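You operate a simulated robot arm through the tools that you are given. There is no shell and no other tool. Be economical: measure what you need, move in short steps, check, and stop when the job is done.

The job below is to be done with a simulated two-armed robot. You get a single attempt, and the scene is never put back.

## Task
Put two of the white label blocks from the top of the narrow white belt on the top of the long steel table by the wall. Then take the teal jar on the top of the narrow white belt and put it away on the top of the rear detector head. Then take the grey test puck from the top of the left steel table and leave it on the thin yellow card. Then put two of the yellow cloths from the top of the middle line belt on the top of the rear belt. Then take the tall blue carton on the top of the right steel table and put it away on the shelf under the long steel table by the wall. Then press the grey teach button on the middle line two times. Then take the bottle marked "Green peas" from the top of the middle line belt and put it on the field marked tested. Then put the low orange carton on the top of the long steel table by the wall. Then take the cream carton on the top of the wide white belt and put it away on the top of the steel table beside the trial line. Then put the teal scoop on the top of the belt of the small detector away on the top of the store bench. The order counts. Set down upright: teal jar, tall blue carton, bottle, cream carton.
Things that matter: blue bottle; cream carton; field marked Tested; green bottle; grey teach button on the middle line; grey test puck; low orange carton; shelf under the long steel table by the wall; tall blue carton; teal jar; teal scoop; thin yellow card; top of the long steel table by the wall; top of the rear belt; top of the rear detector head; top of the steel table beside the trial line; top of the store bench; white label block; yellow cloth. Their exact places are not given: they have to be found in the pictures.

Only the result counts: the job must be done as asked and must still hold three seconds after the hand-in. Knocking over, shifting, dropping, spilling or breaking anything else fails it. Flat cloth is picked up by pressing the open fingertips on it (5 to 10 N) and closing them slowly along it; thin cloth reads only 2 to 8 mm in the jaws.

## Robot
Two 7-joint arms with four-finger grippers on one trunk, on a base that drives. Base frame: it is fixed to the floor where the robot stands at the start and does not move with it; the origin is under the middle of the robot, x ahead of it, y to its left, z up; the surface under the hand at the start is at about z = 112. Lengths are in cm, angles in degrees, forces in N, time in s.
The left shoulder is at the start at [4, 18.1, 113], the right one opposite. With the tool pointing down near the work surface each hand reaches from about 10 to 78 cm from the robot's upright axis, wherever it stands, measured 20 degrees to its own side. Places, roughly: blue bottle, green bottle [50, 175, 75]; cream carton [-100, -25, 75]; field marked Tested [40, -290, 80]; grey teach button on the middle line [100, 240, 90]; grey test puck [75, 125, 75]; low orange carton [-100, -25, 75]; shelf under the long steel table by the wall [70, -290, 40]; tall blue carton [75, 350, 75]; teal jar [50, 0, 75]; teal scoop (18x6x4 cm) [400, -300, 80]; thin yellow card [50, 150, 75]; top of the long steel table by the wall [70, -290, 80]; top of the rear belt [100, 460, 70]; top of the rear detector head [90, 490, 100]; top of the steel table beside the trial line [-110, 340, 80]; top of the store bench [540, -280, 80]; white label block [50, 25, 75]; yellow cloth (10x7x3 cm) [40, 280, 80]. Payload 3.67 kg a hand.
The TCP of each hand is the grasp point between the finger pads, 2.8 cm short of the fingertips. In the tool frame z runs along the fingers and y along their closing line. Largest opening 11.2 cm; the body of the gripper starts 7.3 cm behind the TCP.
Orientation is that of the tool frame in the base frame, as a unit quaternion [x, y, z, w]. With the fingers straight down and closing along the base's y, the tool's x points along the base's -x, its y along +y and its z along -z.

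## Interface
- The arms move only by the tool move_arm. It takes "left_moves", "right_moves" or both (then of equal length, played together; a hand with none holds still); each is one flat list of numbers, 7 for each row, row after row: the shift along the tool's x, y, z in cm, then the turn, a rotation vector about the tool's x, y, z in rad, then the finger opening in cm, from 0 to 11.2. In form: [x, y, z, ax, ay, az, claw, x, y, z, ax, ay, az, claw, ...]. A call has 1 to 8 rows; each row is the pose to reach, as a shift and turn from the pose commanded when the call began, along the tool's axes at that moment. A row lasts 0.2 s, in which the tool goes at most 5 cm and 8.6 degrees; a call with a longer step from one row to the next is refused whole, and so is a gripper value outside its range. A pose out of reach is approached as far as the arm can. The call stops where the force on the tool passes 40 N (or 10 N more than at its start, if that is more) or the arm is blocked; 0.2 s more then pass. Each finger halts on what it meets, pressing with about 39 N; the grip force reading is that of the motor and also rises with nothing between the fingers. The clock runs only during rows and for 0.2 s after the last one: add rows that repeat a pose to give the fingers time. The reply holds the time, the measured pose of the TCP, the force on the tool along the base axes, the opening and the grip force, in the units named above and with some noise, with the torque about the TCP (base axes, N m) and any sound that the robot's microphone picked up.
- Cameras (640 x 400 px; columns grow to the right, rows downward): "scene" is now at [3.05, -7.79, 134.12]; the picture's right is [-0.99, -0.14, 0.00], its down [-0.10, 0.72, -0.69] and it looks along [0.09, -0.68, -0.72] (base axes); focal length 214 px, centre (320, 200). "left" rides on the left gripper at [6, 1.8, -10.4] in its tool frame; the picture's right is [-0.29, 0.96, 0.00], its down [-0.80, -0.24, -0.55] and it looks along [-0.53, -0.16, 0.83] (tool axes); focal length 234 px, centre (320, 200). "right" rides on the right gripper at [6, -1.8, -10.4] in its tool frame; the picture's right is [0.29, 0.96, 0.00], its down [-0.80, 0.24, -0.55] and it looks along [-0.53, 0.16, 0.83] (tool axes); focal length 234 px, centre (320, 200).
- snapshot(camera): a new picture of that camera. It takes no simulated time.
- lift_body(by): slides the trunk up (or, below 0, down) by that many cm; the arms and the scene camera ride with it, the base frame stays. It gives what a move gives, with no picture.
- base_move(legs): drives the robot by 1 to 6 legs, each [ahead, left, turn to the left] in cm, cm and degrees, along the robot's own axes; the way and the turn of a leg run together, so that a leg with both is an arc; at most 150 cm and 180 degrees a leg. The arms and the cameras ride along, it lands a little off, and it stops where it bumps. It gives what a move gives.
- head_to(pan, tilt): turns the head with the scene camera to pan (to the left, within 86 degrees either way) and tilt (down, from -29 to 69), counted from straight ahead of the robot. It gives what a move gives.
- measure_at(camera, pixels): there is no depth. For up to 12 entries [column, row, z] of the newest picture of that camera ("zoom" is the newest enlarged one), the place [x, y] in the base frame at which the ray of that pixel passes the height z, good to about 0.2 cm. It takes no simulated time.
- inspect(camera, box): a new picture of the part [left, top, right, bottom] of that camera's present view, enlarged. It takes no simulated time.
- sign_off(): hands the job in; it is judged then, once.

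Work in short steps. Measure before you move; look again where a grasp or a placing could have gone wrong, and mend it. You have 371 turns and 334 pictures in all, those below and enlarged ones among them. Open the grippers and draw the arms clear of the work before you hand the job in, unless the task says otherwise; then end with one line.

The tools are called after "Request:" as name(argument=value, ...) on one line, values as JSON. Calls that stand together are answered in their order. move_arm: Moves the arms, as the interface text tells. Its arguments: {"type":"object","properties":{"left_moves":{"type":"array"},"right_moves":{"type":"array"}},"required":[]} The other tools are called the same way: lift_body (by) slides the trunk up or down; base_move (legs) drives the base; head_to (pan, tilt) turns the head that bears the scene camera; snapshot (camera) takes a picture; measure_at (camera, pixels) gives the place at which the rays of pixels pass given heights; inspect (camera, box) takes an enlarged picture of a part of a camera's view; sign_off () hands the job in.

At the start:

```text
time: 0.0
left_tcp_pos: [50.3, -5.87, 108.62]
left_ee_rot: [0.0, 1.0, 0.0, 0.0]
left_ft_force: [0.2, -0.1, 1.2]
left_torque: [0.0, 0.03, 0.02]
left_grip_width: 11.21
left_grasp_force: 0.0
right_tcp_pos: [46.24, -54.81, 121.06]
right_ee_rot: [-0.001, 1.0, 0.0, 0.0]
right_ft_force: [-0.5, -0.1, 0.3]
right_torque: [-0.02, 0.01, 0.0]
right_grip_width: 11.2
right_grasp_force: 0.0
trunk travel left (down, up): [-25.0, 26.4]
robot x, y, heading: [-0.1, -0.49, 0.2]
head pan, tilt: [-82.2, 46.4]
```

scene: 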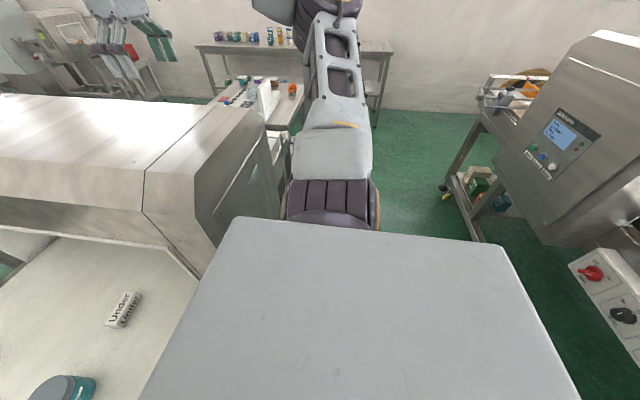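
right: 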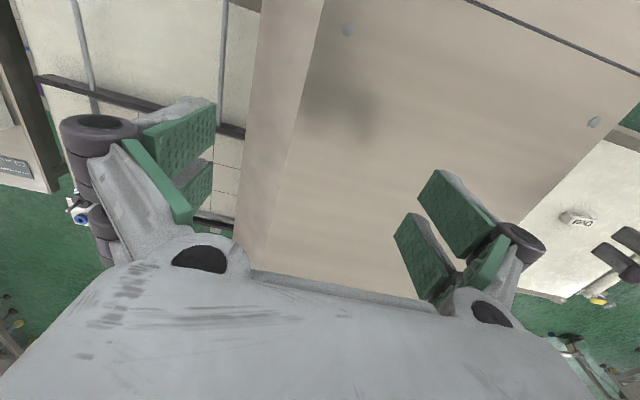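
left: 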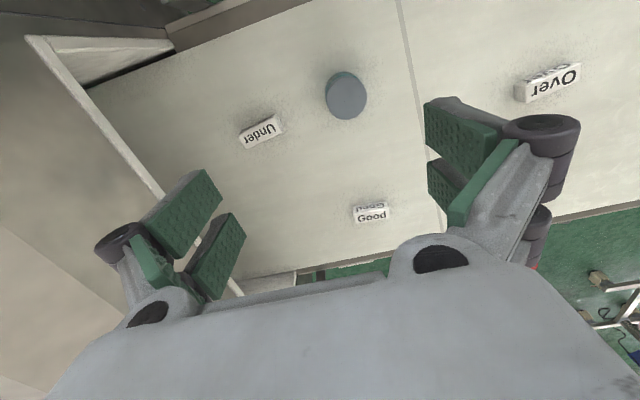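

I start by looking around from the start position with the head to map the scene.

Request:
head_to(pan=0, tilt=40)

Request:
snapshot(camera="scene")

Request:
head_to(pan=75, tilt=25)

Request:
snapshot(camera="scene")

```text
time: 1.6
left_tcp_pos: [50.28, -5.85, 108.43]
left_ee_rot: [0.001, 1.0, 0.0, 0.0]
left_ft_force: [0.4, -0.1, -0.3]
left_torque: [-0.01, 0.01, 0.03]
left_grip_width: 11.18
left_grasp_force: 0.1
right_tcp_pos: [46.33, -54.73, 121.09]
right_ee_rot: [0.0, 1.0, 0.0, 0.0]
right_ft_force: [0.0, -0.8, -0.6]
right_torque: [0.0, 0.0, -0.03]
right_grip_width: 11.19
right_grasp_force: 0.1
trunk travel left (down, up): [-25.0, 26.4]
robot x, y, heading: [-0.07, 0.05, -0.1]
head pan, tilt: [0.0, 40.0]
```

```text
330 pictures are left
```

scene: 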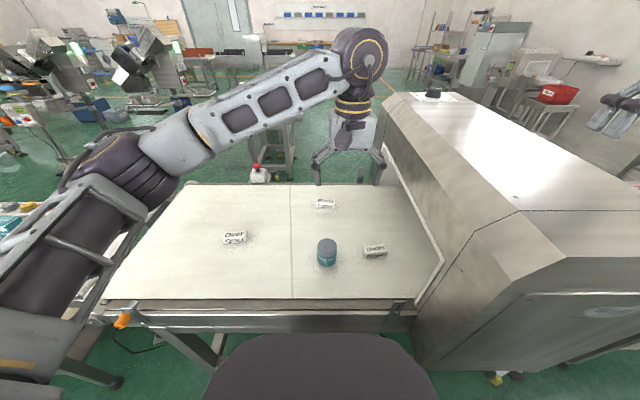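

```text
time: 3.0
left_tcp_pos: [50.38, -5.96, 108.61]
left_ee_rot: [0.0, 1.0, 0.001, 0.0]
left_ft_force: [-0.2, 0.5, -0.6]
left_torque: [0.01, 0.01, 0.05]
left_grip_width: 11.2
left_grasp_force: 0.0
right_tcp_pos: [46.4, -54.63, 121.06]
right_ee_rot: [-0.001, 1.0, 0.0, 0.0]
right_ft_force: [0.0, -0.6, 0.0]
right_torque: [-0.04, 0.0, 0.0]
right_grip_width: 11.22
right_grasp_force: 0.0
trunk travel left (down, up): [-25.0, 26.4]
robot x, y, heading: [0.02, -0.08, 0.1]
head pan, tilt: [75.0, 25.0]
```

```text
329 pictures are left
```

scene: 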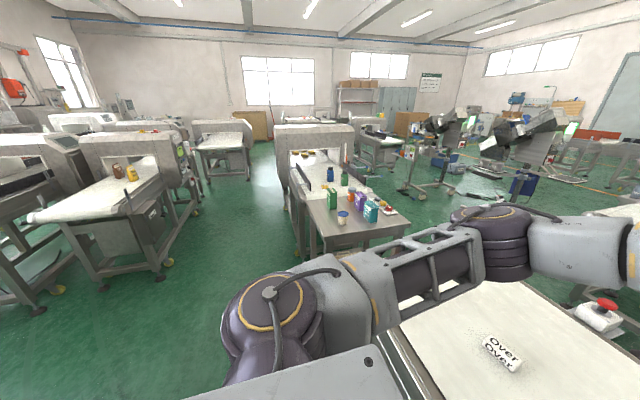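

Blocks and jar on the belt ahead: "Good" near (326,203), "Under" (375,250), "Over" (235,238), jar (327,252). I look down more steeply to measure them.

Request:
head_to(pan=0, tilt=52)

Request:
inspect(camera="scene", box=[180, 100, 460, 275])

Request:
snapshot(camera="scene")

```text
time: 4.5
left_tcp_pos: [50.24, -5.88, 108.5]
left_ee_rot: [0.0, 1.0, 0.0, 0.0]
left_ft_force: [0.8, -0.3, -0.4]
left_torque: [0.04, 0.04, 0.01]
left_grip_width: 11.2
left_grasp_force: 0.0
right_tcp_pos: [46.3, -54.62, 121.01]
right_ee_rot: [0.001, 1.0, 0.0, 0.0]
right_ft_force: [0.4, -0.3, -0.2]
right_torque: [-0.02, -0.01, -0.02]
right_grip_width: 11.18
right_grasp_force: 0.1
trunk travel left (down, up): [-25.0, 26.4]
robot x, y, heading: [0.29, 0.05, -0.3]
head pan, tilt: [0.0, 52.0]
```

```text
2.29 times, centred on (320, 188) of scene
```

zoom: 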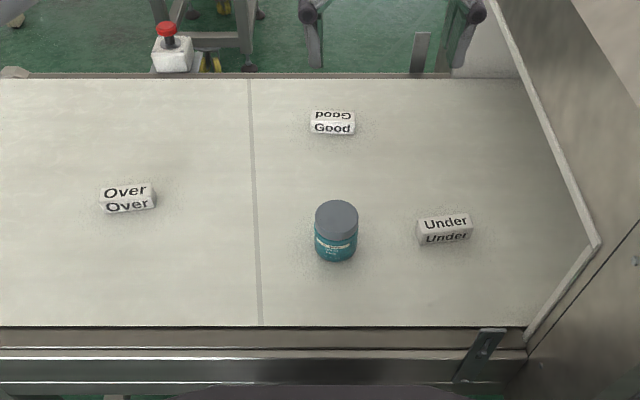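

```text
327 pictures are left
```

scene: 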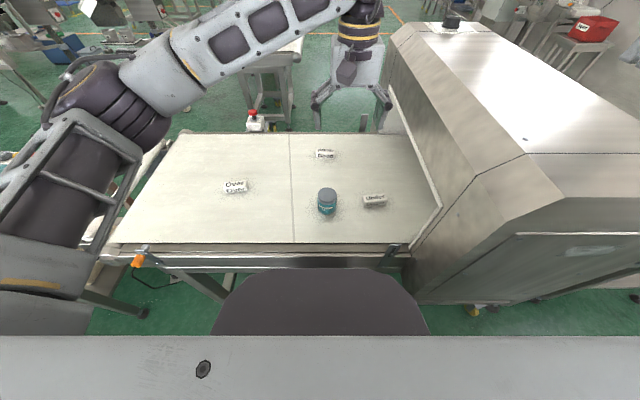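

I triangulate belt height with both cameras.

Request:
measure_at(camera="zoom", pixels=[[333, 129, 75], [333, 129, 80], [445, 238, 75], [445, 238, 80], [128, 206, 75], [128, 206, 80], [336, 255, 75], [336, 220, 85], [250, 79, 75], [262, 326, 75]])

Request:
measure_at(camera="left", pixels=[[371, 213, 75], [371, 213, 80], [264, 137, 75], [264, 137, 80], [550, 90, 75], [550, 90, 80], [346, 95, 75], [346, 95, 85]])

```text
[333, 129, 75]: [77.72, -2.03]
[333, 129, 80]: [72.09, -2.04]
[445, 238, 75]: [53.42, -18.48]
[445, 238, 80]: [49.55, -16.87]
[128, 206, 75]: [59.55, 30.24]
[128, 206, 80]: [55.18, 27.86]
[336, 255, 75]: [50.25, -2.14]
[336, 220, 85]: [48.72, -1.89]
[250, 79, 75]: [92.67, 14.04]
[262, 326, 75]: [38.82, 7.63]
```

```text
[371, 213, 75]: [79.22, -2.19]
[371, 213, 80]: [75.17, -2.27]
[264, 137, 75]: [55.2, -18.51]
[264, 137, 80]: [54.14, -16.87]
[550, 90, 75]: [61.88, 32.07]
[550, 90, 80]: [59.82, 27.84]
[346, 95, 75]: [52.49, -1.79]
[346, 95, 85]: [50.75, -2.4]
```

Belt seems to be at about z≈69–70; blocks Over ≈(63,32), Under ≈(56,-20). I drive 25 cm left so both hands reach well and the right arm clears the detector.

Request:
base_move(legs=[[0, 25, 0]])

Request:
snapshot(camera="scene")

Request:
snapshot(camera="left")

Request:
snapshot(camera="right")

```text
time: 6.4
left_tcp_pos: [50.47, 19.22, 108.69]
left_ee_rot: [0.0, 1.0, 0.001, 0.0]
left_ft_force: [0.6, -0.1, 0.5]
left_torque: [-0.02, -0.02, 0.01]
left_grip_width: 11.19
left_grasp_force: 0.0
right_tcp_pos: [46.37, -29.71, 121.03]
right_ee_rot: [-0.001, 1.0, 0.001, 0.0]
right_ft_force: [0.3, 0.8, -0.7]
right_torque: [-0.05, -0.02, -0.02]
right_grip_width: 11.2
right_grasp_force: 0.2
trunk travel left (down, up): [-25.0, 26.4]
robot x, y, heading: [-0.14, 25.02, -0.1]
head pan, tilt: [0.0, 52.0]
```

```text
326 pictures are left
```

scene: 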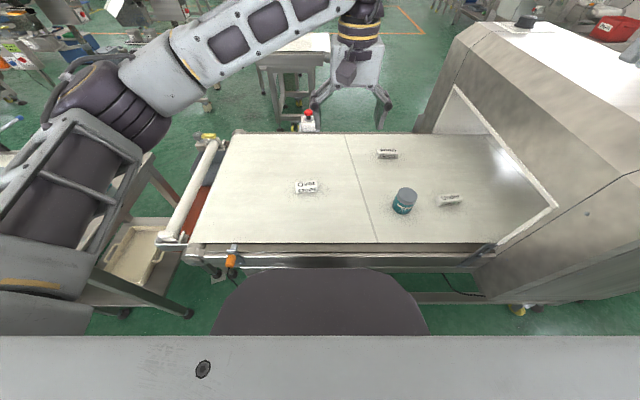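

```text
325 pictures are left
```

left: 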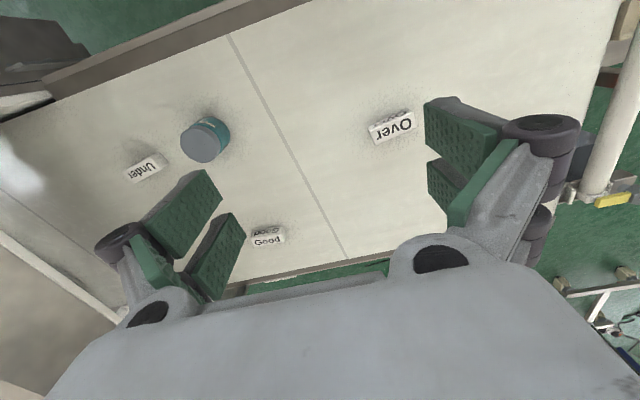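

```text
324 pictures are left
```

right: 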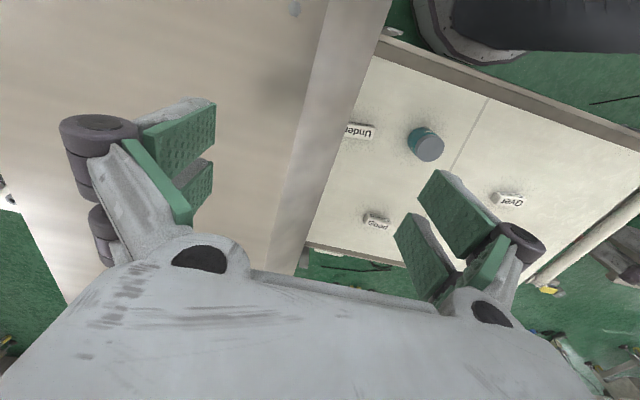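

I check detector-housing edge location and block positions with several cameras.

Request:
measure_at(camera="right", pixels=[[325, 5, 112], [280, 200, 112], [385, 20, 100], [310, 190, 100], [360, 133, 70], [376, 222, 70], [508, 200, 70]])

Request:
measure_at(camera="scene", pixels=[[450, 200, 70], [306, 187, 70], [387, 154, 70], [404, 211, 69], [404, 192, 80], [457, 88, 95], [557, 207, 75], [376, 243, 69]])

Request:
measure_at(camera="left", pixels=[[142, 168, 70], [391, 128, 70], [267, 237, 70], [368, 123, 72.5], [410, 111, 72.5], [374, 144, 70], [415, 133, 70], [199, 148, 80]])

```text
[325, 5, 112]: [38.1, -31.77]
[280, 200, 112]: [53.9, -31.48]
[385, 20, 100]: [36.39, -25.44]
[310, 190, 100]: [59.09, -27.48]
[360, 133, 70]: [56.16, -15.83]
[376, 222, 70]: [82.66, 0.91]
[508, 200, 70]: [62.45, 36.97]
```

```text
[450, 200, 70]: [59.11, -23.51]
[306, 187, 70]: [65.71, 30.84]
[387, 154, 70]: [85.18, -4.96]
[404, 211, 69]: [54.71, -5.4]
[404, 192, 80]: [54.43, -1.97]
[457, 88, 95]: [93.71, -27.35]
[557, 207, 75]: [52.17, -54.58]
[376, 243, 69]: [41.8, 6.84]
```

```text
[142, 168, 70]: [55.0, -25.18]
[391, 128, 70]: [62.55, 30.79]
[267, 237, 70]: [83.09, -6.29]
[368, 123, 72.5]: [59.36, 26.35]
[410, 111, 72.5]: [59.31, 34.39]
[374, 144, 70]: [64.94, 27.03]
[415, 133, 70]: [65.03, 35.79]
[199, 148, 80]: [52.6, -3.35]
```

Cross-checking, belt is at ≈75 and block centres ≈76: Over (60.2,29.7), Under (54,-18.6). I move both hands above them, staying high first for the right hand.

Request:
move_arm(left_moves=[-5, 5, 4, 0, 0, 0, 11.2, -9.8, 10.5, 5, 0, 0, 0, 11.2, -9.8, 10.5, 10, 0, 0, 0, 11.2, -9.8, 10.5, 14.5, 0, 0, 0, 11.2, -9.8, 10.5, 18, 0, 0, 0, 11.2, -9.8, 10.5, 18, 0, 0, 0, 11.2], right_moves=[-2, 4, 0, 0, 0, 0, 11.2, -4, 8, 0, 0, 0, 0, 11.2, -7.6, 11.1, 0, 0, 0, 0, 11.2, -7.6, 11.1, 4, 0, 0, 0, 11.2, -7.6, 11.1, 8, 0, 0, 0, 11.2, -7.6, 11.1, 12, 0, 0, 0, 11.2])

Request:
snapshot(camera="left")

Request:
snapshot(camera="right")

Request:
snapshot(camera="scene")

```text
refused: row 1 steps farther than a row can; nothing moved
```

```text
323 pictures are left
```

left: 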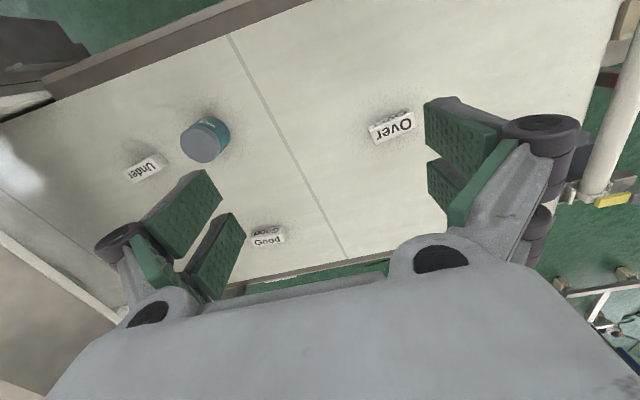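

```text
322 pictures are left
```

right: 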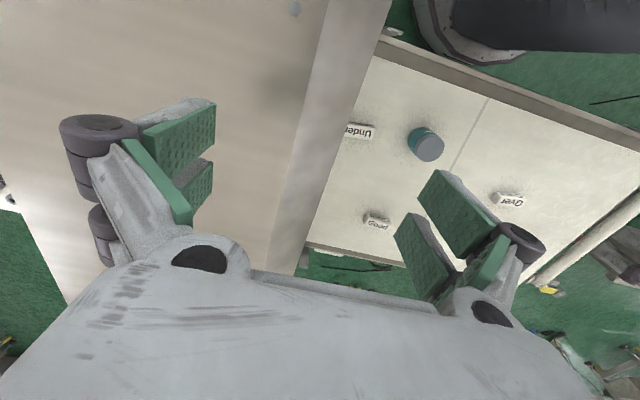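

```text
321 pictures are left
```

scene: 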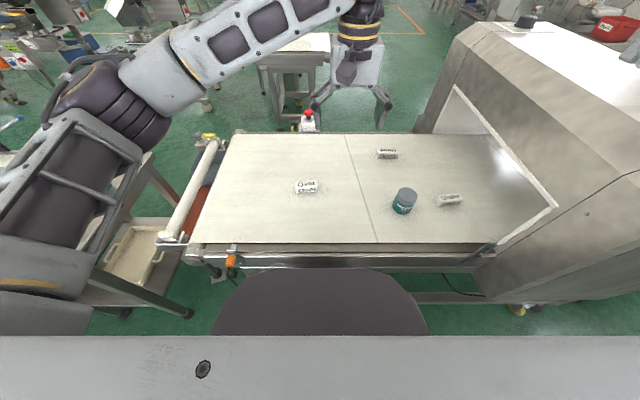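

Steps must be ≤5 cm in total; I resend with shorter ones.

Request:
move_arm(left_moves=[-3, 3.2, 2, 0, 0, 0, 11.2, -6, 6.4, 4, 0, 0, 0, 11.2, -9, 9.6, 6, 0, 0, 0, 11.2, -9.8, 10.5, 10, 0, 0, 0, 11.2, -9.8, 10.5, 14.5, 0, 0, 0, 11.2, -9.8, 10.5, 18, 0, 0, 0, 11.2], right_moves=[-2.5, 4, 0, 0, 0, 0, 11.2, -5, 8, 0, 0, 0, 0, 11.2, -7.6, 11.1, 0, 0, 0, 0, 11.2, -7.6, 11.1, 4.5, 0, 0, 0, 11.2, -7.6, 11.1, 9, 0, 0, 0, 11.2, -7.6, 11.1, 13.5, 0, 0, 0, 11.2])

```text
time: 7.8
left_tcp_pos: [60.09, 29.76, 90.33]
left_ee_rot: [0.0, 1.0, 0.0, 0.0]
left_ft_force: [-0.6, -0.1, -1.1]
left_torque: [0.01, -0.01, -0.01]
left_grip_width: 11.18
left_grasp_force: 0.0
right_tcp_pos: [54.47, -18.71, 107.26]
right_ee_rot: [0.0, 1.0, 0.001, 0.0]
right_ft_force: [0.9, 0.1, 0.5]
right_torque: [-0.01, 0.02, 0.0]
right_grip_width: 11.21
right_grasp_force: 0.1
trunk travel left (down, up): [-25.0, 26.4]
robot x, y, heading: [-0.05, 25.29, -0.1]
head pan, tilt: [0.0, 52.0]
```

Both hands reached their waypoints; now I look with the hand cameras.

Request:
snapshot(camera="left")

Request:
snapshot(camera="right")

Request:
snapshot(camera="scene")

```text
320 pictures are left
```

left: 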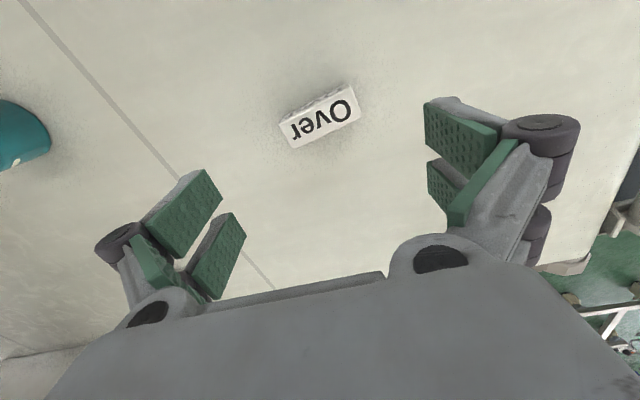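

```text
319 pictures are left
```

right: 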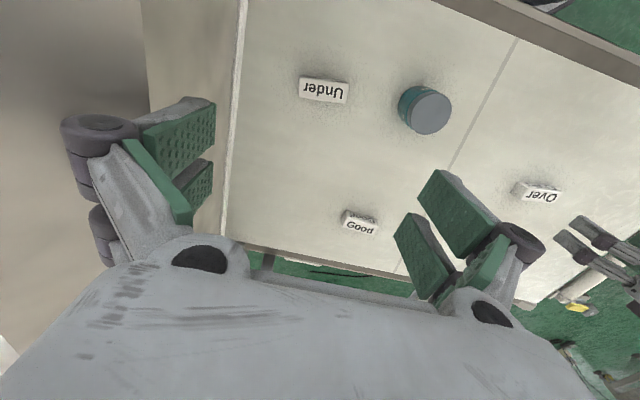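

```text
318 pictures are left
```

scene: 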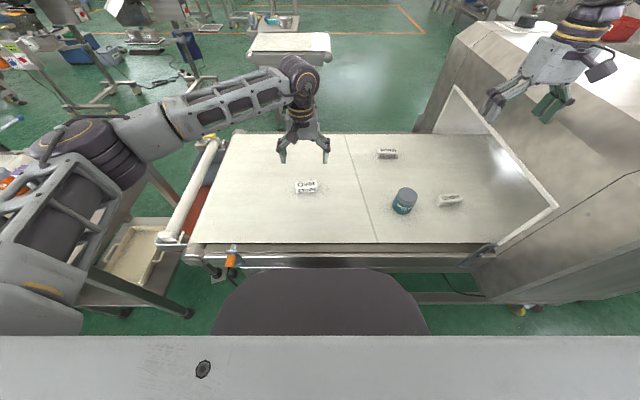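

Measuring block outlines in the hand cameras.

Request:
measure_at(camera="left", pixels=[[279, 122, 77.5], [350, 85, 77.5], [290, 148, 77.5], [361, 117, 77.5], [290, 148, 75], [361, 117, 75]])

Request:
measure_at(camera="right", pixels=[[299, 77, 77.5], [349, 84, 77.5], [299, 98, 77.5], [348, 105, 77.5], [229, 190, 75], [235, 100, 75], [425, 108, 84], [401, 92, 84], [450, 118, 84]])

```text
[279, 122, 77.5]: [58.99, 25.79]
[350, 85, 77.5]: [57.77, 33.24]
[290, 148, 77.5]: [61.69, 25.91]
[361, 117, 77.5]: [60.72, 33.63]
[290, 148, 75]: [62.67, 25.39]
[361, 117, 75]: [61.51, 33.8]
```

```text
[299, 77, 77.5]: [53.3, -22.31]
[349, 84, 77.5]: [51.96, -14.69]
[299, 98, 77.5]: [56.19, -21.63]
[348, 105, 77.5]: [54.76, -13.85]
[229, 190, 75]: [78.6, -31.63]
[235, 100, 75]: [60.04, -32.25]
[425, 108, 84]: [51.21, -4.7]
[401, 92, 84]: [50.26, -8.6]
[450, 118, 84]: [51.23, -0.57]
```

Blocks are ~7.7 cm long, yawed ≈8° and ≈10°. I descend both hands with that yaw, grasping along the length.

Request:
move_arm(left_moves=[0.3, 0, 0, 0, 0, -0.07, 11.2, 0.3, 0, 0, 0, 0, -0.14, 11.2, 0.3, 0, 3, 0, 0, -0.14, 11.2, 0.3, 0, 5, 0, 0, -0.14, 11.2, 0.3, 0, 8, 0, 0, -0.14, 11.2, 0.3, 0, 10, 0, 0, -0.14, 11.2, 0.3, 0, 12, 0, 0, -0.14, 11.2], right_moves=[0.5, 0.6, 3, 0, 0, -0.09, 11.2, 0.5, 0.6, 7, 0, 0, -0.18, 11.2, 0.5, 0.6, 11.5, 0, 0, -0.18, 11.2, 0.5, 0.6, 16, 0, 0, -0.18, 11.2, 0.5, 0.6, 20.5, 0, 0, -0.18, 11.2, 0.5, 0.6, 25, 0, 0, -0.18, 11.2, 0.5, 0.6, 29, 0, 0, -0.18, 11.2])

Request:
snapshot(camera="right")

Request:
snapshot(camera="left")

```text
time: 9.4
left_tcp_pos: [59.12, 30.8, 79.04]
left_ee_rot: [-0.071, 0.997, -0.007, 0.003]
left_ft_force: [0.9, -0.4, -0.6]
left_torque: [0.03, -0.02, -0.01]
left_grip_width: 11.18
left_grasp_force: 0.0
right_tcp_pos: [53.81, -16.42, 79.87]
right_ee_rot: [-0.094, 0.995, -0.009, 0.01]
right_ft_force: [0.5, -0.6, 0.5]
right_torque: [-0.02, 0.0, -0.01]
right_grip_width: 11.2
right_grasp_force: 0.0
trunk travel left (down, up): [-25.0, 26.4]
robot x, y, heading: [0.03, 25.41, 0.2]
head pan, tilt: [0.0, 52.0]
```

```text
317 pictures are left
```

right: 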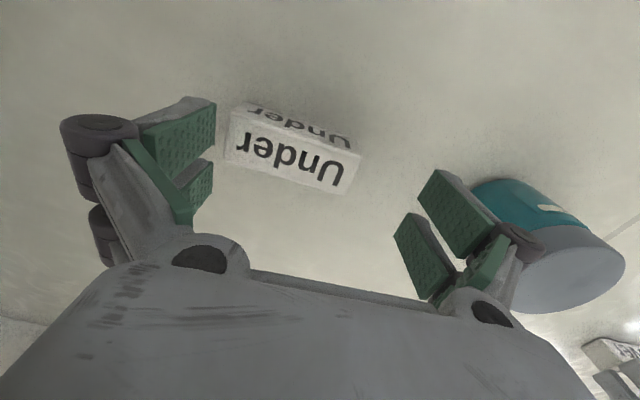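

```text
316 pictures are left
```

left: 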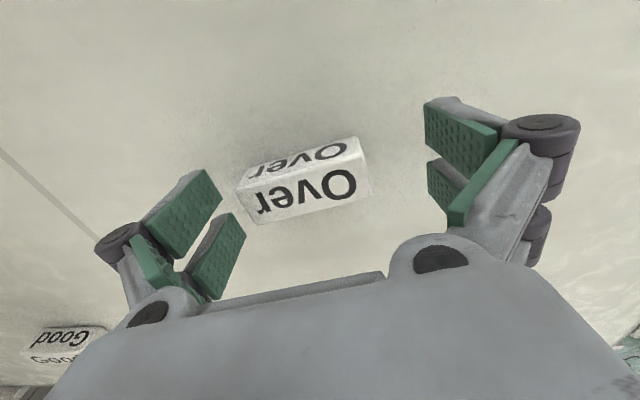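

The hands ended ~1–1.5 cm off the command; I hold for a moment to see whether it is lag.

Request:
move_arm(left_moves=[0, 0, 0, 0, 0, 0, 11.2, 0, 0, 0, 0, 0, 0, 11.2], right_moves=[0, 0, 0, 0, 0, 0, 11.2, 0, 0, 0, 0, 0, 0, 11.2])

Request:
measure_at(camera="right", pixels=[[232, 110, 77.5], [360, 150, 77.5], [227, 150, 77.5], [345, 194, 77.5]])

Request:
measure_at(camera="left", pixels=[[236, 190, 77.5], [357, 138, 77.5], [254, 224, 77.5], [370, 190, 77.5]])

```text
time: 10.0
left_tcp_pos: [59.24, 30.81, 79.07]
left_ee_rot: [-0.07, 0.998, -0.008, 0.004]
left_ft_force: [0.0, -0.2, 1.2]
left_torque: [0.0, 0.03, 0.01]
left_grip_width: 11.17
left_grasp_force: 0.1
right_tcp_pos: [53.73, -16.44, 80.0]
right_ee_rot: [-0.094, 0.995, -0.009, 0.01]
right_ft_force: [0.7, -0.7, -0.6]
right_torque: [0.02, 0.0, -0.02]
right_grip_width: 11.22
right_grasp_force: 0.0
trunk travel left (down, up): [-25.0, 26.4]
robot x, y, heading: [0.18, 25.21, -0.2]
head pan, tilt: [0.0, 52.0]
```

```text
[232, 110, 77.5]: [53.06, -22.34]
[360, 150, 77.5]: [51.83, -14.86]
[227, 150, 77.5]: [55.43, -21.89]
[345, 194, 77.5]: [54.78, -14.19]
```

```text
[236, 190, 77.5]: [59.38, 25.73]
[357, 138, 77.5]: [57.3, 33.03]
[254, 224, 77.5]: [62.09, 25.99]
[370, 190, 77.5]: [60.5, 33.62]
```

A steady offset remains (left +1.1 in y, right +1.8 in y, both a bit high). I command corrections relative to the block centres Over (59.8,29.6) and Under (53.8,-18.3).

Request:
move_arm(left_moves=[-0.4, -1.25, 0, 0, 0, 0, 11.2, -0.4, -1.25, 0.6, 0, 0, 0, 11.2, -0.4, -1.25, 0.6, 0, 0, 0, 11.2], right_moves=[0.35, -1.87, 0, 0, 0, 0, 11.2, 0.35, -1.87, 1.6, 0, 0, 0, 11.2, 0.35, -1.87, 1.6, 0, 0, 0, 11.2])

```text
time: 11.0
left_tcp_pos: [59.58, 30.63, 78.47]
left_ee_rot: [-0.075, 0.997, -0.01, 0.005]
left_ft_force: [0.2, 0.0, -1.2]
left_torque: [-0.03, 0.01, 0.02]
left_grip_width: 11.21
left_grasp_force: 0.1
right_tcp_pos: [55.01, -16.59, 80.05]
right_ee_rot: [-0.109, 0.994, -0.011, 0.023]
right_ft_force: [0.3, 0.1, -0.1]
right_torque: [0.03, 0.0, -0.01]
right_grip_width: 11.18
right_grasp_force: 0.1
trunk travel left (down, up): [-25.0, 26.4]
robot x, y, heading: [-0.07, 25.59, 0.6]
head pan, tilt: [0.0, 52.0]
stopped in row 3 (right hand): the arm was blocked; the commanded pose is now the measured one
```

The right arm is blocked without tool force, probably the forearm against the detector housing. I look at the scene.

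Request:
head_to(pan=-30, tilt=45)

Request:
snapshot(camera="scene")

```text
time: 11.9
left_tcp_pos: [59.77, 30.77, 78.5]
left_ee_rot: [-0.074, 0.997, -0.01, 0.005]
left_ft_force: [0.1, 0.1, -0.1]
left_torque: [-0.01, -0.03, 0.02]
left_grip_width: 11.23
left_grasp_force: 0.2
right_tcp_pos: [54.78, -16.8, 79.76]
right_ee_rot: [-0.106, 0.994, -0.012, 0.019]
right_ft_force: [-0.1, -0.5, 0.0]
right_torque: [-0.05, 0.02, 0.0]
right_grip_width: 11.2
right_grasp_force: 0.1
trunk travel left (down, up): [-25.0, 26.4]
robot x, y, heading: [0.38, 25.48, 0.5]
head pan, tilt: [-30.0, 45.0]
```

```text
315 pictures are left
```

scene: 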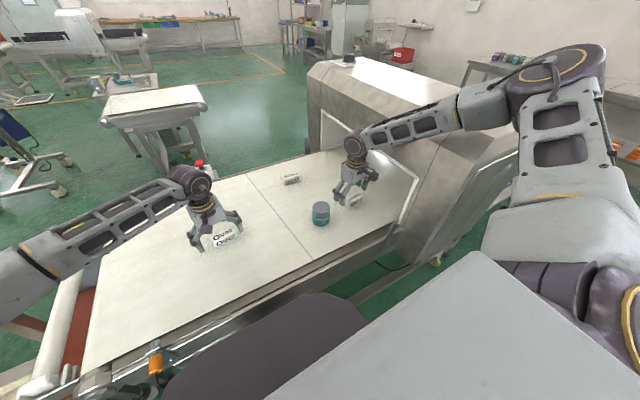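

The forearm rests on the housing edge. I raise the right hand, then will lift the trunk so the forearm comes in steeper; meanwhile the left closes on Over.

Request:
move_arm(right_moves=[0, 0, -4, 0, 0, 0, 11.2, 0, 0, -8, 0, 0, 0, 11.2, 0, 0, -12, 0, 0, 0, 11.2, 0, 0, -12, 0, 0, 0, 11.2])

```text
time: 12.9
left_tcp_pos: [60.42, 29.32, 77.98]
left_ee_rot: [-0.074, 0.997, 0.0, 0.0]
left_ft_force: [-0.3, 0.6, -0.5]
left_torque: [-0.04, 0.02, 0.01]
left_grip_width: 11.24
left_grasp_force: 0.0
right_tcp_pos: [54.77, -18.9, 90.35]
right_ee_rot: [-0.1, 0.995, -0.002, 0.012]
right_ft_force: [-0.2, -0.1, 0.2]
right_torque: [-0.04, -0.01, -0.01]
right_grip_width: 11.17
right_grasp_force: 0.1
trunk travel left (down, up): [-25.0, 26.4]
robot x, y, heading: [-0.04, 25.36, 0.2]
head pan, tilt: [-30.0, 45.0]
```

Left is now on target over Over (60.4,29.3,78.0). I close it on the block and lift slightly.

Request:
move_arm(left_moves=[0.5, 0, 0, 0, 0, 0, 11.2, 0.5, 0.2, 0, 0, 0, 0, 8.5, 0.5, 0.2, 0, 0, 0, 0, 6, 0.5, 0.2, 0, 0, 0, 0, 6, 0.5, 0.2, -4, 0, 0, 0, 6, 0.5, 0.2, -8, 0, 0, 0, 6])

Request:
lift_body(by=25)

Request:
snapshot(camera="right")

Request:
snapshot(camera="left")

```text
time: 14.3
left_tcp_pos: [59.79, 29.51, 86.06]
left_ee_rot: [-0.074, 0.997, 0.001, 0.0]
left_ft_force: [-0.3, -0.4, -0.3]
left_torque: [-0.03, -0.01, 0.02]
left_grip_width: 7.76
left_grasp_force: 39.0
right_tcp_pos: [54.88, -18.86, 90.44]
right_ee_rot: [-0.1, 0.995, -0.002, 0.014]
right_ft_force: [-0.6, 0.3, -0.3]
right_torque: [-0.01, -0.05, -0.01]
right_grip_width: 11.22
right_grasp_force: 0.0
trunk travel left (down, up): [-25.0, 26.4]
robot x, y, heading: [-0.06, 25.64, 0.6]
head pan, tilt: [-30.0, 45.0]
```

```text
time: 16.9
left_tcp_pos: [59.77, 29.5, 110.96]
left_ee_rot: [-0.073, 0.997, 0.0, 0.0]
left_ft_force: [0.2, -0.2, -0.3]
left_torque: [0.04, -0.01, -0.02]
left_grip_width: 7.7
left_grasp_force: 38.3
right_tcp_pos: [54.97, -18.92, 115.35]
right_ee_rot: [-0.102, 0.995, -0.002, 0.013]
right_ft_force: [-0.8, 0.2, -0.1]
right_torque: [0.01, 0.03, 0.0]
right_grip_width: 11.2
right_grasp_force: 0.0
trunk travel left (down, up): [-50.0, 1.4]
robot x, y, heading: [0.34, 25.28, 0.7]
head pan, tilt: [-30.0, 45.0]
```

```text
314 pictures are left
```

right: 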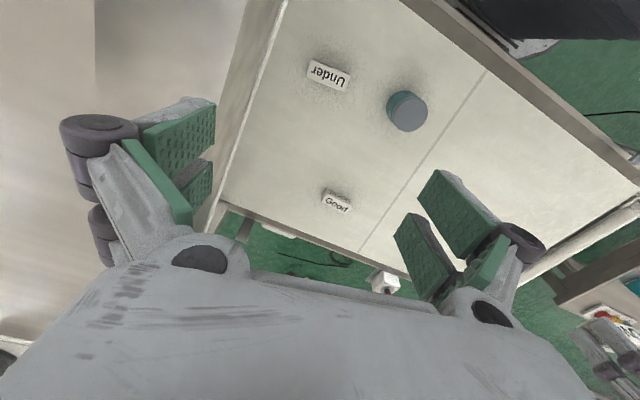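

```text
313 pictures are left
```

left: 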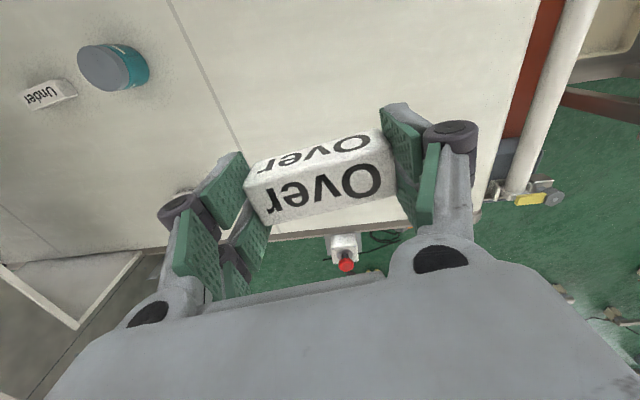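

Left holds the block (7.7 cm). I lower the right hand straight down over Under.

Request:
move_arm(right_moves=[0.96, 0.8, 4.5, 0, 0.026, 0, 11.2, 0.96, 0.8, 9, 0, 0.026, 0, 11.2, 0.96, 0.8, 13.5, 0, 0.026, 0, 11.2, 0.96, 0.8, 18, 0, 0.026, 0, 11.2, 0.96, 0.8, 22.5, 0, 0.026, 0, 11.2, 0.96, 0.8, 27, 0, 0.026, 0, 11.2, 0.96, 0.8, 31.5, 0, 0.026, 0, 11.2, 0.96, 0.8, 35, 0, 0.026, 0, 11.2])

Request:
snapshot(camera="right")

Request:
snapshot(camera="scene")

```text
time: 18.7
left_tcp_pos: [59.69, 29.4, 111.03]
left_ee_rot: [-0.073, 0.997, 0.001, 0.0]
left_ft_force: [-0.3, 0.6, -1.2]
left_torque: [-0.05, -0.01, -0.01]
left_grip_width: 7.73
left_grasp_force: 38.9
right_tcp_pos: [51.89, -18.55, 89.4]
right_ee_rot: [-0.1, 0.995, -0.004, 0.001]
right_ft_force: [-0.1, 1.1, 0.6]
right_torque: [-0.02, 0.01, 0.02]
right_grip_width: 11.23
right_grasp_force: 0.0
right hand out of reach, approached as far as the arm can: row 6, 7, 8
trunk travel left (down, up): [-50.0, 1.4]
robot x, y, heading: [0.51, 25.11, 0.4]
head pan, tilt: [-30.0, 45.0]
```

```text
312 pictures are left
```

right: 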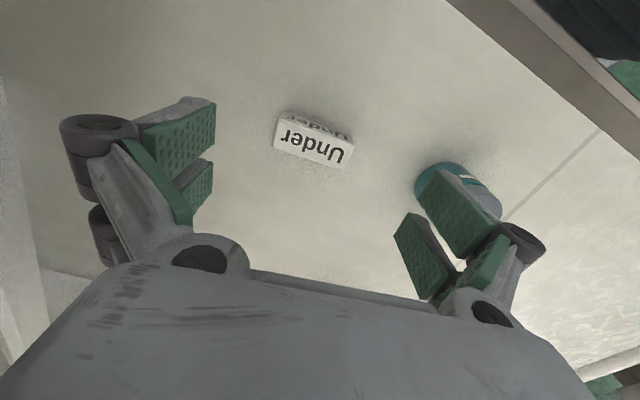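

```text
311 pictures are left
```

scene: 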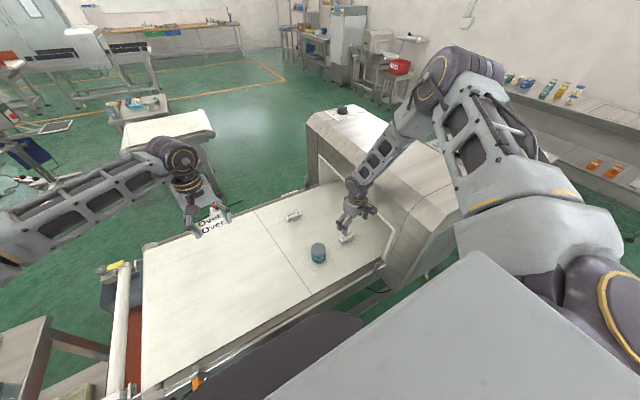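

Out of vertical reach at this trunk height but the forearm clears the housing well. I lower the trunk with the arm configuration kept.

Request:
lift_body(by=-9.5)

Request:
move_arm(right_moves=[0, 0, 0, 0, 0, 0, 11.2])

```text
time: 20.0
left_tcp_pos: [59.82, 29.64, 101.5]
left_ee_rot: [-0.074, 0.997, 0.0, 0.0]
left_ft_force: [0.6, 0.4, 0.1]
left_torque: [0.02, -0.03, 0.01]
left_grip_width: 7.72
left_grasp_force: 39.0
right_tcp_pos: [51.96, -18.46, 79.8]
right_ee_rot: [-0.1, 0.995, -0.003, 0.001]
right_ft_force: [-1.1, 0.2, -0.7]
right_torque: [0.01, -0.03, 0.02]
right_grip_width: 11.19
right_grasp_force: 0.1
trunk travel left (down, up): [-40.5, 10.9]
robot x, y, heading: [-0.0, 25.18, 0.4]
head pan, tilt: [-30.0, 45.0]
```

```text
time: 20.4
left_tcp_pos: [59.7, 29.45, 101.52]
left_ee_rot: [-0.074, 0.997, 0.0, -0.001]
left_ft_force: [0.1, -0.3, -0.6]
left_torque: [0.01, 0.02, 0.0]
left_grip_width: 7.71
left_grasp_force: 38.9
right_tcp_pos: [51.95, -18.5, 79.79]
right_ee_rot: [-0.101, 0.995, -0.004, 0.0]
right_ft_force: [0.5, -0.2, 1.0]
right_torque: [-0.01, -0.01, -0.01]
right_grip_width: 11.22
right_grasp_force: 0.1
trunk travel left (down, up): [-40.5, 10.9]
robot x, y, heading: [-0.01, 24.76, 0.7]
head pan, tilt: [-30.0, 45.0]
```

Now correct to (53.8,-18.3,78.1), close, and lift.

Request:
move_arm(right_moves=[-1.85, -0.1, 0, 0, 0, 0, 11.2, -1.85, -0.1, 1.7, 0, 0, 0, 11.2, -1.85, -0.1, 1.7, 0, 0, 0, 11.2])

Request:
snapshot(camera="right")

```text
time: 21.2
left_tcp_pos: [59.63, 29.63, 101.43]
left_ee_rot: [-0.074, 0.997, 0.0, 0.0]
left_ft_force: [1.4, 0.0, -0.3]
left_torque: [0.01, -0.01, -0.03]
left_grip_width: 7.7
left_grasp_force: 39.1
right_tcp_pos: [52.87, -18.13, 80.2]
right_ee_rot: [-0.101, 0.995, -0.004, -0.001]
right_ft_force: [0.5, 0.3, 0.1]
right_torque: [-0.03, 0.0, 0.0]
right_grip_width: 11.2
right_grasp_force: 0.0
right hand out of reach, approached as far as the arm can: row 1, 2, 3
trunk travel left (down, up): [-40.5, 10.9]
robot x, y, heading: [0.05, 25.31, 0.8]
head pan, tilt: [-30.0, 45.0]
```

```text
310 pictures are left
```

right: 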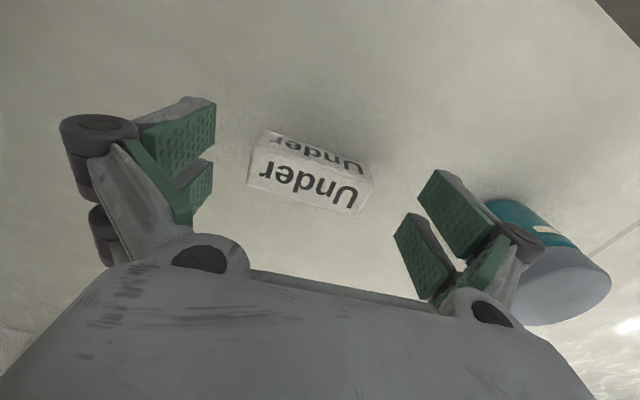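

Lower trunk 4 cm after raising the tool 2.. simpler: lower 1.8 cm then nudge x.

Request:
move_arm(right_moves=[0, 0, -2, 0, 0, 0, 11.2])

Request:
lift_body(by=-3.5)

Request:
move_arm(right_moves=[-0.9, -0.1, 0, 0, 0, 0, 11.2, -0.9, -0.1, 0, 0, 0, 0, 11.2])

```text
time: 21.6
left_tcp_pos: [59.7, 29.46, 101.46]
left_ee_rot: [-0.074, 0.997, 0.0, 0.0]
left_ft_force: [-0.3, -0.2, 0.1]
left_torque: [0.02, -0.01, 0.01]
left_grip_width: 7.73
left_grasp_force: 38.7
right_tcp_pos: [52.57, -18.2, 82.47]
right_ee_rot: [-0.101, 0.995, -0.004, 0.0]
right_ft_force: [0.0, -0.4, 1.0]
right_torque: [0.05, -0.04, -0.02]
right_grip_width: 11.22
right_grasp_force: 0.0
trunk travel left (down, up): [-40.5, 10.9]
robot x, y, heading: [0.01, 25.34, 0.4]
head pan, tilt: [-30.0, 45.0]
```

```text
time: 22.4
left_tcp_pos: [59.69, 29.46, 97.9]
left_ee_rot: [-0.073, 0.997, 0.0, 0.0]
left_ft_force: [-0.2, -0.3, 0.5]
left_torque: [0.0, -0.02, 0.01]
left_grip_width: 7.71
left_grasp_force: 39.5
right_tcp_pos: [52.88, -18.22, 78.86]
right_ee_rot: [-0.102, 0.995, -0.003, 0.001]
right_ft_force: [-0.7, -0.1, 0.6]
right_torque: [0.0, 0.01, 0.02]
right_grip_width: 11.2
right_grasp_force: 0.1
trunk travel left (down, up): [-37.0, 14.4]
robot x, y, heading: [0.45, 25.21, 0.4]
head pan, tilt: [-30.0, 45.0]
```

```text
time: 23.0
left_tcp_pos: [59.76, 29.43, 97.94]
left_ee_rot: [-0.074, 0.997, 0.0, 0.0]
left_ft_force: [0.7, 0.0, -0.8]
left_torque: [0.0, -0.01, 0.03]
left_grip_width: 7.74
left_grasp_force: 39.2
right_tcp_pos: [53.68, -18.23, 79.01]
right_ee_rot: [-0.101, 0.995, -0.003, 0.002]
right_ft_force: [-1.0, 0.1, 0.1]
right_torque: [0.01, 0.01, -0.01]
right_grip_width: 11.19
right_grasp_force: 0.0
trunk travel left (down, up): [-37.0, 14.4]
robot x, y, heading: [0.14, 25.43, 0.4]
head pan, tilt: [-30.0, 45.0]
```

On target (53.7,-18.2,79.0). Lower 0.8 cm, close, then raise.

Request:
move_arm(right_moves=[0, 0, 0.8, 0, 0, 0, 11.2, 0, 0, 0.8, 0, 0, 0, 8.5, 0, 0, 0.8, 0, 0, 0, 6, 0, 0, 0.8, 0, 0, 0, 6, 0, 0, 0.8, 0, 0, 0, 6, 0, 0, -4, 0, 0, 0, 6, 0, 0, -8, 0, 0, 0, 6])

Request:
lift_body(by=14)

Request:
snapshot(camera="right")

```text
time: 24.6
left_tcp_pos: [59.64, 29.55, 98.06]
left_ee_rot: [-0.074, 0.997, 0.0, 0.001]
left_ft_force: [0.0, 0.4, -1.2]
left_torque: [-0.01, -0.04, 0.02]
left_grip_width: 7.71
left_grasp_force: 39.2
right_tcp_pos: [53.73, -17.72, 86.96]
right_ee_rot: [-0.102, 0.995, -0.003, 0.0]
right_ft_force: [-0.3, -1.2, -0.3]
right_torque: [-0.01, -0.05, 0.01]
right_grip_width: 7.8
right_grasp_force: 39.2
trunk travel left (down, up): [-37.0, 14.4]
robot x, y, heading: [0.41, 25.37, 0.5]
head pan, tilt: [-30.0, 45.0]
```

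```text
time: 26.2
left_tcp_pos: [59.75, 29.47, 112.0]
left_ee_rot: [-0.074, 0.997, 0.0, 0.0]
left_ft_force: [0.1, 0.6, -1.0]
left_torque: [-0.01, 0.01, 0.01]
left_grip_width: 7.72
left_grasp_force: 38.7
right_tcp_pos: [53.81, -17.88, 100.76]
right_ee_rot: [-0.102, 0.995, -0.003, 0.0]
right_ft_force: [1.0, -0.5, -0.6]
right_torque: [0.02, 0.0, -0.02]
right_grip_width: 7.79
right_grasp_force: 38.7
trunk travel left (down, up): [-51.0, 0.4]
robot x, y, heading: [0.87, 25.56, 0.4]
head pan, tilt: [-30.0, 45.0]
```

```text
309 pictures are left
```

right: 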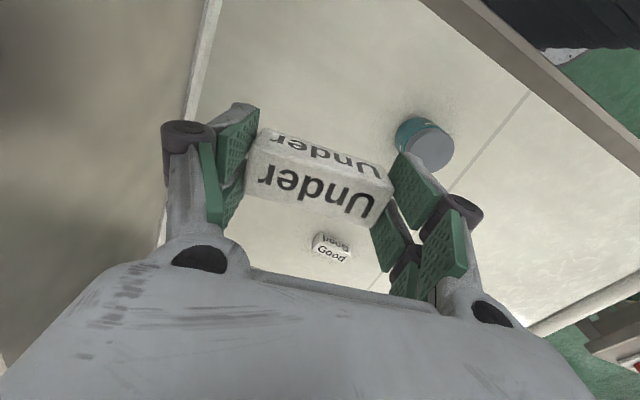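

Both blocks are held. Now I survey the route to the right (toward y=-290).

Request:
head_to(pan=-86, tilt=25)

Request:
snapshot(camera="scene")

Request:
head_to(pan=-50, tilt=20)

Request:
snapshot(camera="scene")

```text
time: 27.5
left_tcp_pos: [59.74, 29.54, 111.92]
left_ee_rot: [-0.074, 0.997, 0.001, 0.0]
left_ft_force: [0.3, 0.1, -0.4]
left_torque: [0.0, -0.01, 0.03]
left_grip_width: 7.74
left_grasp_force: 38.9
right_tcp_pos: [53.75, -17.86, 100.87]
right_ee_rot: [-0.101, 0.995, -0.004, 0.0]
right_ft_force: [-0.3, 0.3, -0.6]
right_torque: [-0.03, 0.0, 0.03]
right_grip_width: 7.76
right_grasp_force: 39.0
trunk travel left (down, up): [-51.0, 0.4]
robot x, y, heading: [0.29, 25.7, 0.5]
head pan, tilt: [-85.9, 25.0]
```

```text
308 pictures are left
```

scene: 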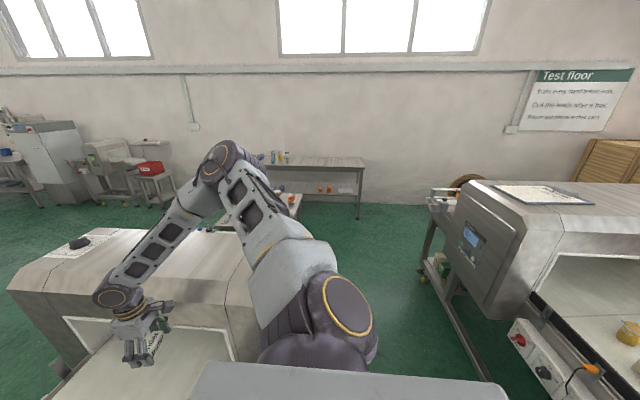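

```text
time: 28.5
left_tcp_pos: [59.7, 29.5, 111.95]
left_ee_rot: [-0.074, 0.997, 0.0, 0.0]
left_ft_force: [-0.5, -0.3, 0.2]
left_torque: [-0.01, 0.02, 0.0]
left_grip_width: 7.72
left_grasp_force: 38.9
right_tcp_pos: [53.77, -17.83, 100.82]
right_ee_rot: [-0.102, 0.995, -0.004, 0.0]
right_ft_force: [0.7, -0.6, -0.1]
right_torque: [0.04, 0.03, 0.01]
right_grip_width: 7.78
right_grasp_force: 38.7
trunk travel left (down, up): [-51.0, 0.4]
robot x, y, heading: [0.35, 25.07, 0.4]
head pan, tilt: [-50.0, 20.0]
```

```text
307 pictures are left
```

scene: 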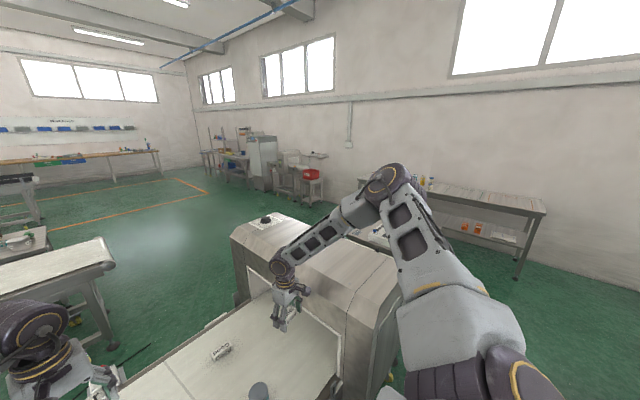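

The aisle along x≈0 toward −y looks free. I pull both hands up and back before driving sideways.

Request:
move_arm(left_moves=[3, 0, -2, 0, 0, 0, 6, 6, 0, -4, 0, 0, 0, 6, 9, 0, -6, 0, 0, 0, 6, 12, 0, -8, 0, 0, 0, 6, 15, 0, -10, 0, 0, 0, 6, 18, 0, -12, 0, 0, 0, 6, 21, 0, -14, 0, 0, 0, 6, 24, 0, -14, 0, 0, 0, 6], right_moves=[0, 0, -4.5, 0, 0, 0, 6, 0, 0, -9, 0, 0, 0, 6, 1, 0, -13.5, 0, 0, 0, 6, 3, 0, -18, 0, 0, 0, 6, 7, 0, -20, 0, 0, 0, 6, 11, 0, -22, 0, 0, 0, 6, 15, 0, -24, 0, 0, 0, 6, 19, 0, -24, 0, 0, 0, 6])

Request:
snapshot(camera="scene")

```text
time: 30.3
left_tcp_pos: [35.5, 25.93, 125.95]
left_ee_rot: [-0.074, 0.997, 0.001, 0.001]
left_ft_force: [0.6, -0.7, -1.1]
left_torque: [0.01, 0.03, 0.02]
left_grip_width: 7.73
left_grasp_force: 39.3
right_tcp_pos: [35.72, -21.6, 126.3]
right_ee_rot: [-0.102, 0.994, -0.004, 0.026]
right_ft_force: [-1.6, -3.1, 3.7]
right_torque: [0.25, -0.15, 0.03]
right_grip_width: 7.73
right_grasp_force: 38.9
trunk travel left (down, up): [-51.0, 0.4]
robot x, y, heading: [0.22, 25.3, 0.3]
head pan, tilt: [-50.0, 20.0]
```

```text
306 pictures are left
```

scene: 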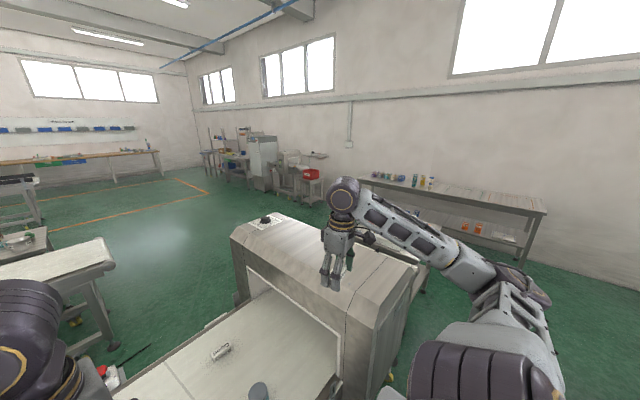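

Hands are retracted. I measure the table roughly at z=80, then drive sideways.

Request:
measure_at(camera="scene", pixels=[[527, 217, 80], [545, 207, 80], [375, 182, 80], [430, 190, 80], [465, 229, 40], [505, 238, 40], [400, 240, 80], [425, 262, 80]])

Request:
base_move(legs=[[0, -150, 0], [0, -50, 0]])

Request:
snapshot(camera="scene")

```text
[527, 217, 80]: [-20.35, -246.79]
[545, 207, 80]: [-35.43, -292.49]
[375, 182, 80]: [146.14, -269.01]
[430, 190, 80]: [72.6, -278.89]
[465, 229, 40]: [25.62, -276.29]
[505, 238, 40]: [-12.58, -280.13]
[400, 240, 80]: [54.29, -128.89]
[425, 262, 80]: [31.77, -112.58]
```

```text
time: 40.4
left_tcp_pos: [36.88, -170.38, 125.98]
left_ee_rot: [-0.073, 0.997, 0.0, 0.0]
left_ft_force: [-0.6, -0.5, -0.2]
left_torque: [0.0, 0.0, 0.0]
left_grip_width: 7.72
left_grasp_force: 39.1
right_tcp_pos: [36.43, -217.95, 124.86]
right_ee_rot: [-0.1, 0.995, -0.004, 0.001]
right_ft_force: [0.0, 0.8, -0.2]
right_torque: [-0.01, 0.0, 0.0]
right_grip_width: 7.73
right_grasp_force: 38.3
trunk travel left (down, up): [-51.0, 0.4]
robot x, y, heading: [1.35, -171.18, 0.2]
head pan, tilt: [-50.0, 20.0]
```

```text
305 pictures are left
```

scene: 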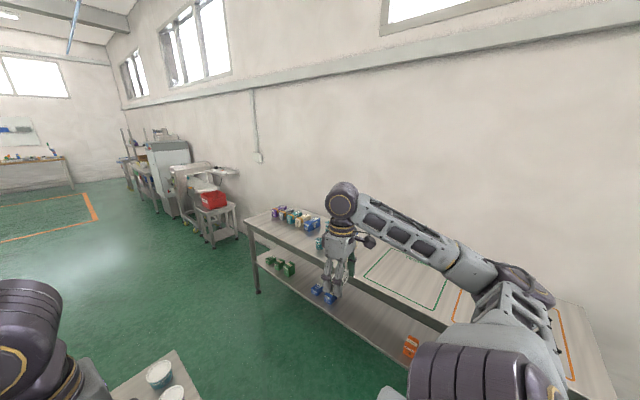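

The table has fields (green outline, orange outlines) and groups of items at the far end. I turn 90° right to face it.

Request:
base_move(legs=[[0, 0, -90]])

Request:
head_to(pan=15, tilt=38)

Request:
snapshot(camera="scene")

```text
time: 45.1
left_tcp_pos: [1.79, -206.69, 125.97]
left_ee_rot: [0.658, 0.753, 0.0, 0.0]
left_ft_force: [0.1, 0.7, 0.5]
left_torque: [-0.02, 0.04, 0.0]
left_grip_width: 7.71
left_grasp_force: 38.9
right_tcp_pos: [-45.78, -205.39, 124.83]
right_ee_rot: [0.638, 0.77, -0.001, -0.002]
right_ft_force: [0.1, 0.1, -0.9]
right_torque: [-0.01, 0.01, 0.0]
right_grip_width: 7.71
right_grasp_force: 39.9
trunk travel left (down, up): [-51.0, 0.4]
robot x, y, heading: [1.49, -170.83, -90.5]
head pan, tilt: [-50.0, 20.0]
```

```text
time: 46.4
left_tcp_pos: [1.67, -206.74, 125.9]
left_ee_rot: [0.658, 0.753, -0.001, -0.001]
left_ft_force: [-0.6, -0.5, -0.4]
left_torque: [-0.02, -0.01, 0.0]
left_grip_width: 7.7
left_grasp_force: 38.9
right_tcp_pos: [-45.84, -205.48, 124.86]
right_ee_rot: [0.639, 0.77, -0.003, -0.002]
right_ft_force: [0.0, -0.1, -0.8]
right_torque: [-0.01, -0.01, 0.0]
right_grip_width: 7.71
right_grasp_force: 39.0
trunk travel left (down, up): [-51.0, 0.4]
robot x, y, heading: [1.57, -171.54, -90.3]
head pan, tilt: [15.0, 38.0]
```

```text
304 pictures are left
```

scene: 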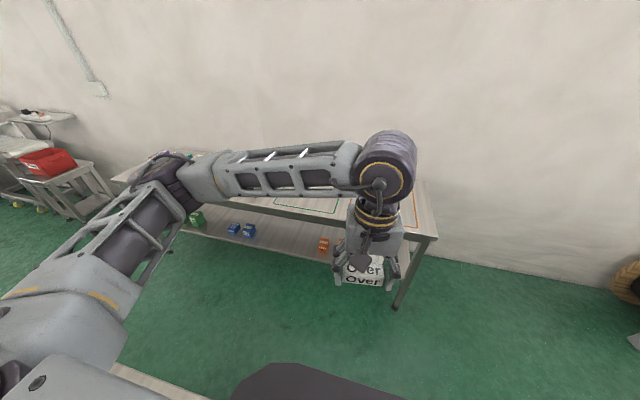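

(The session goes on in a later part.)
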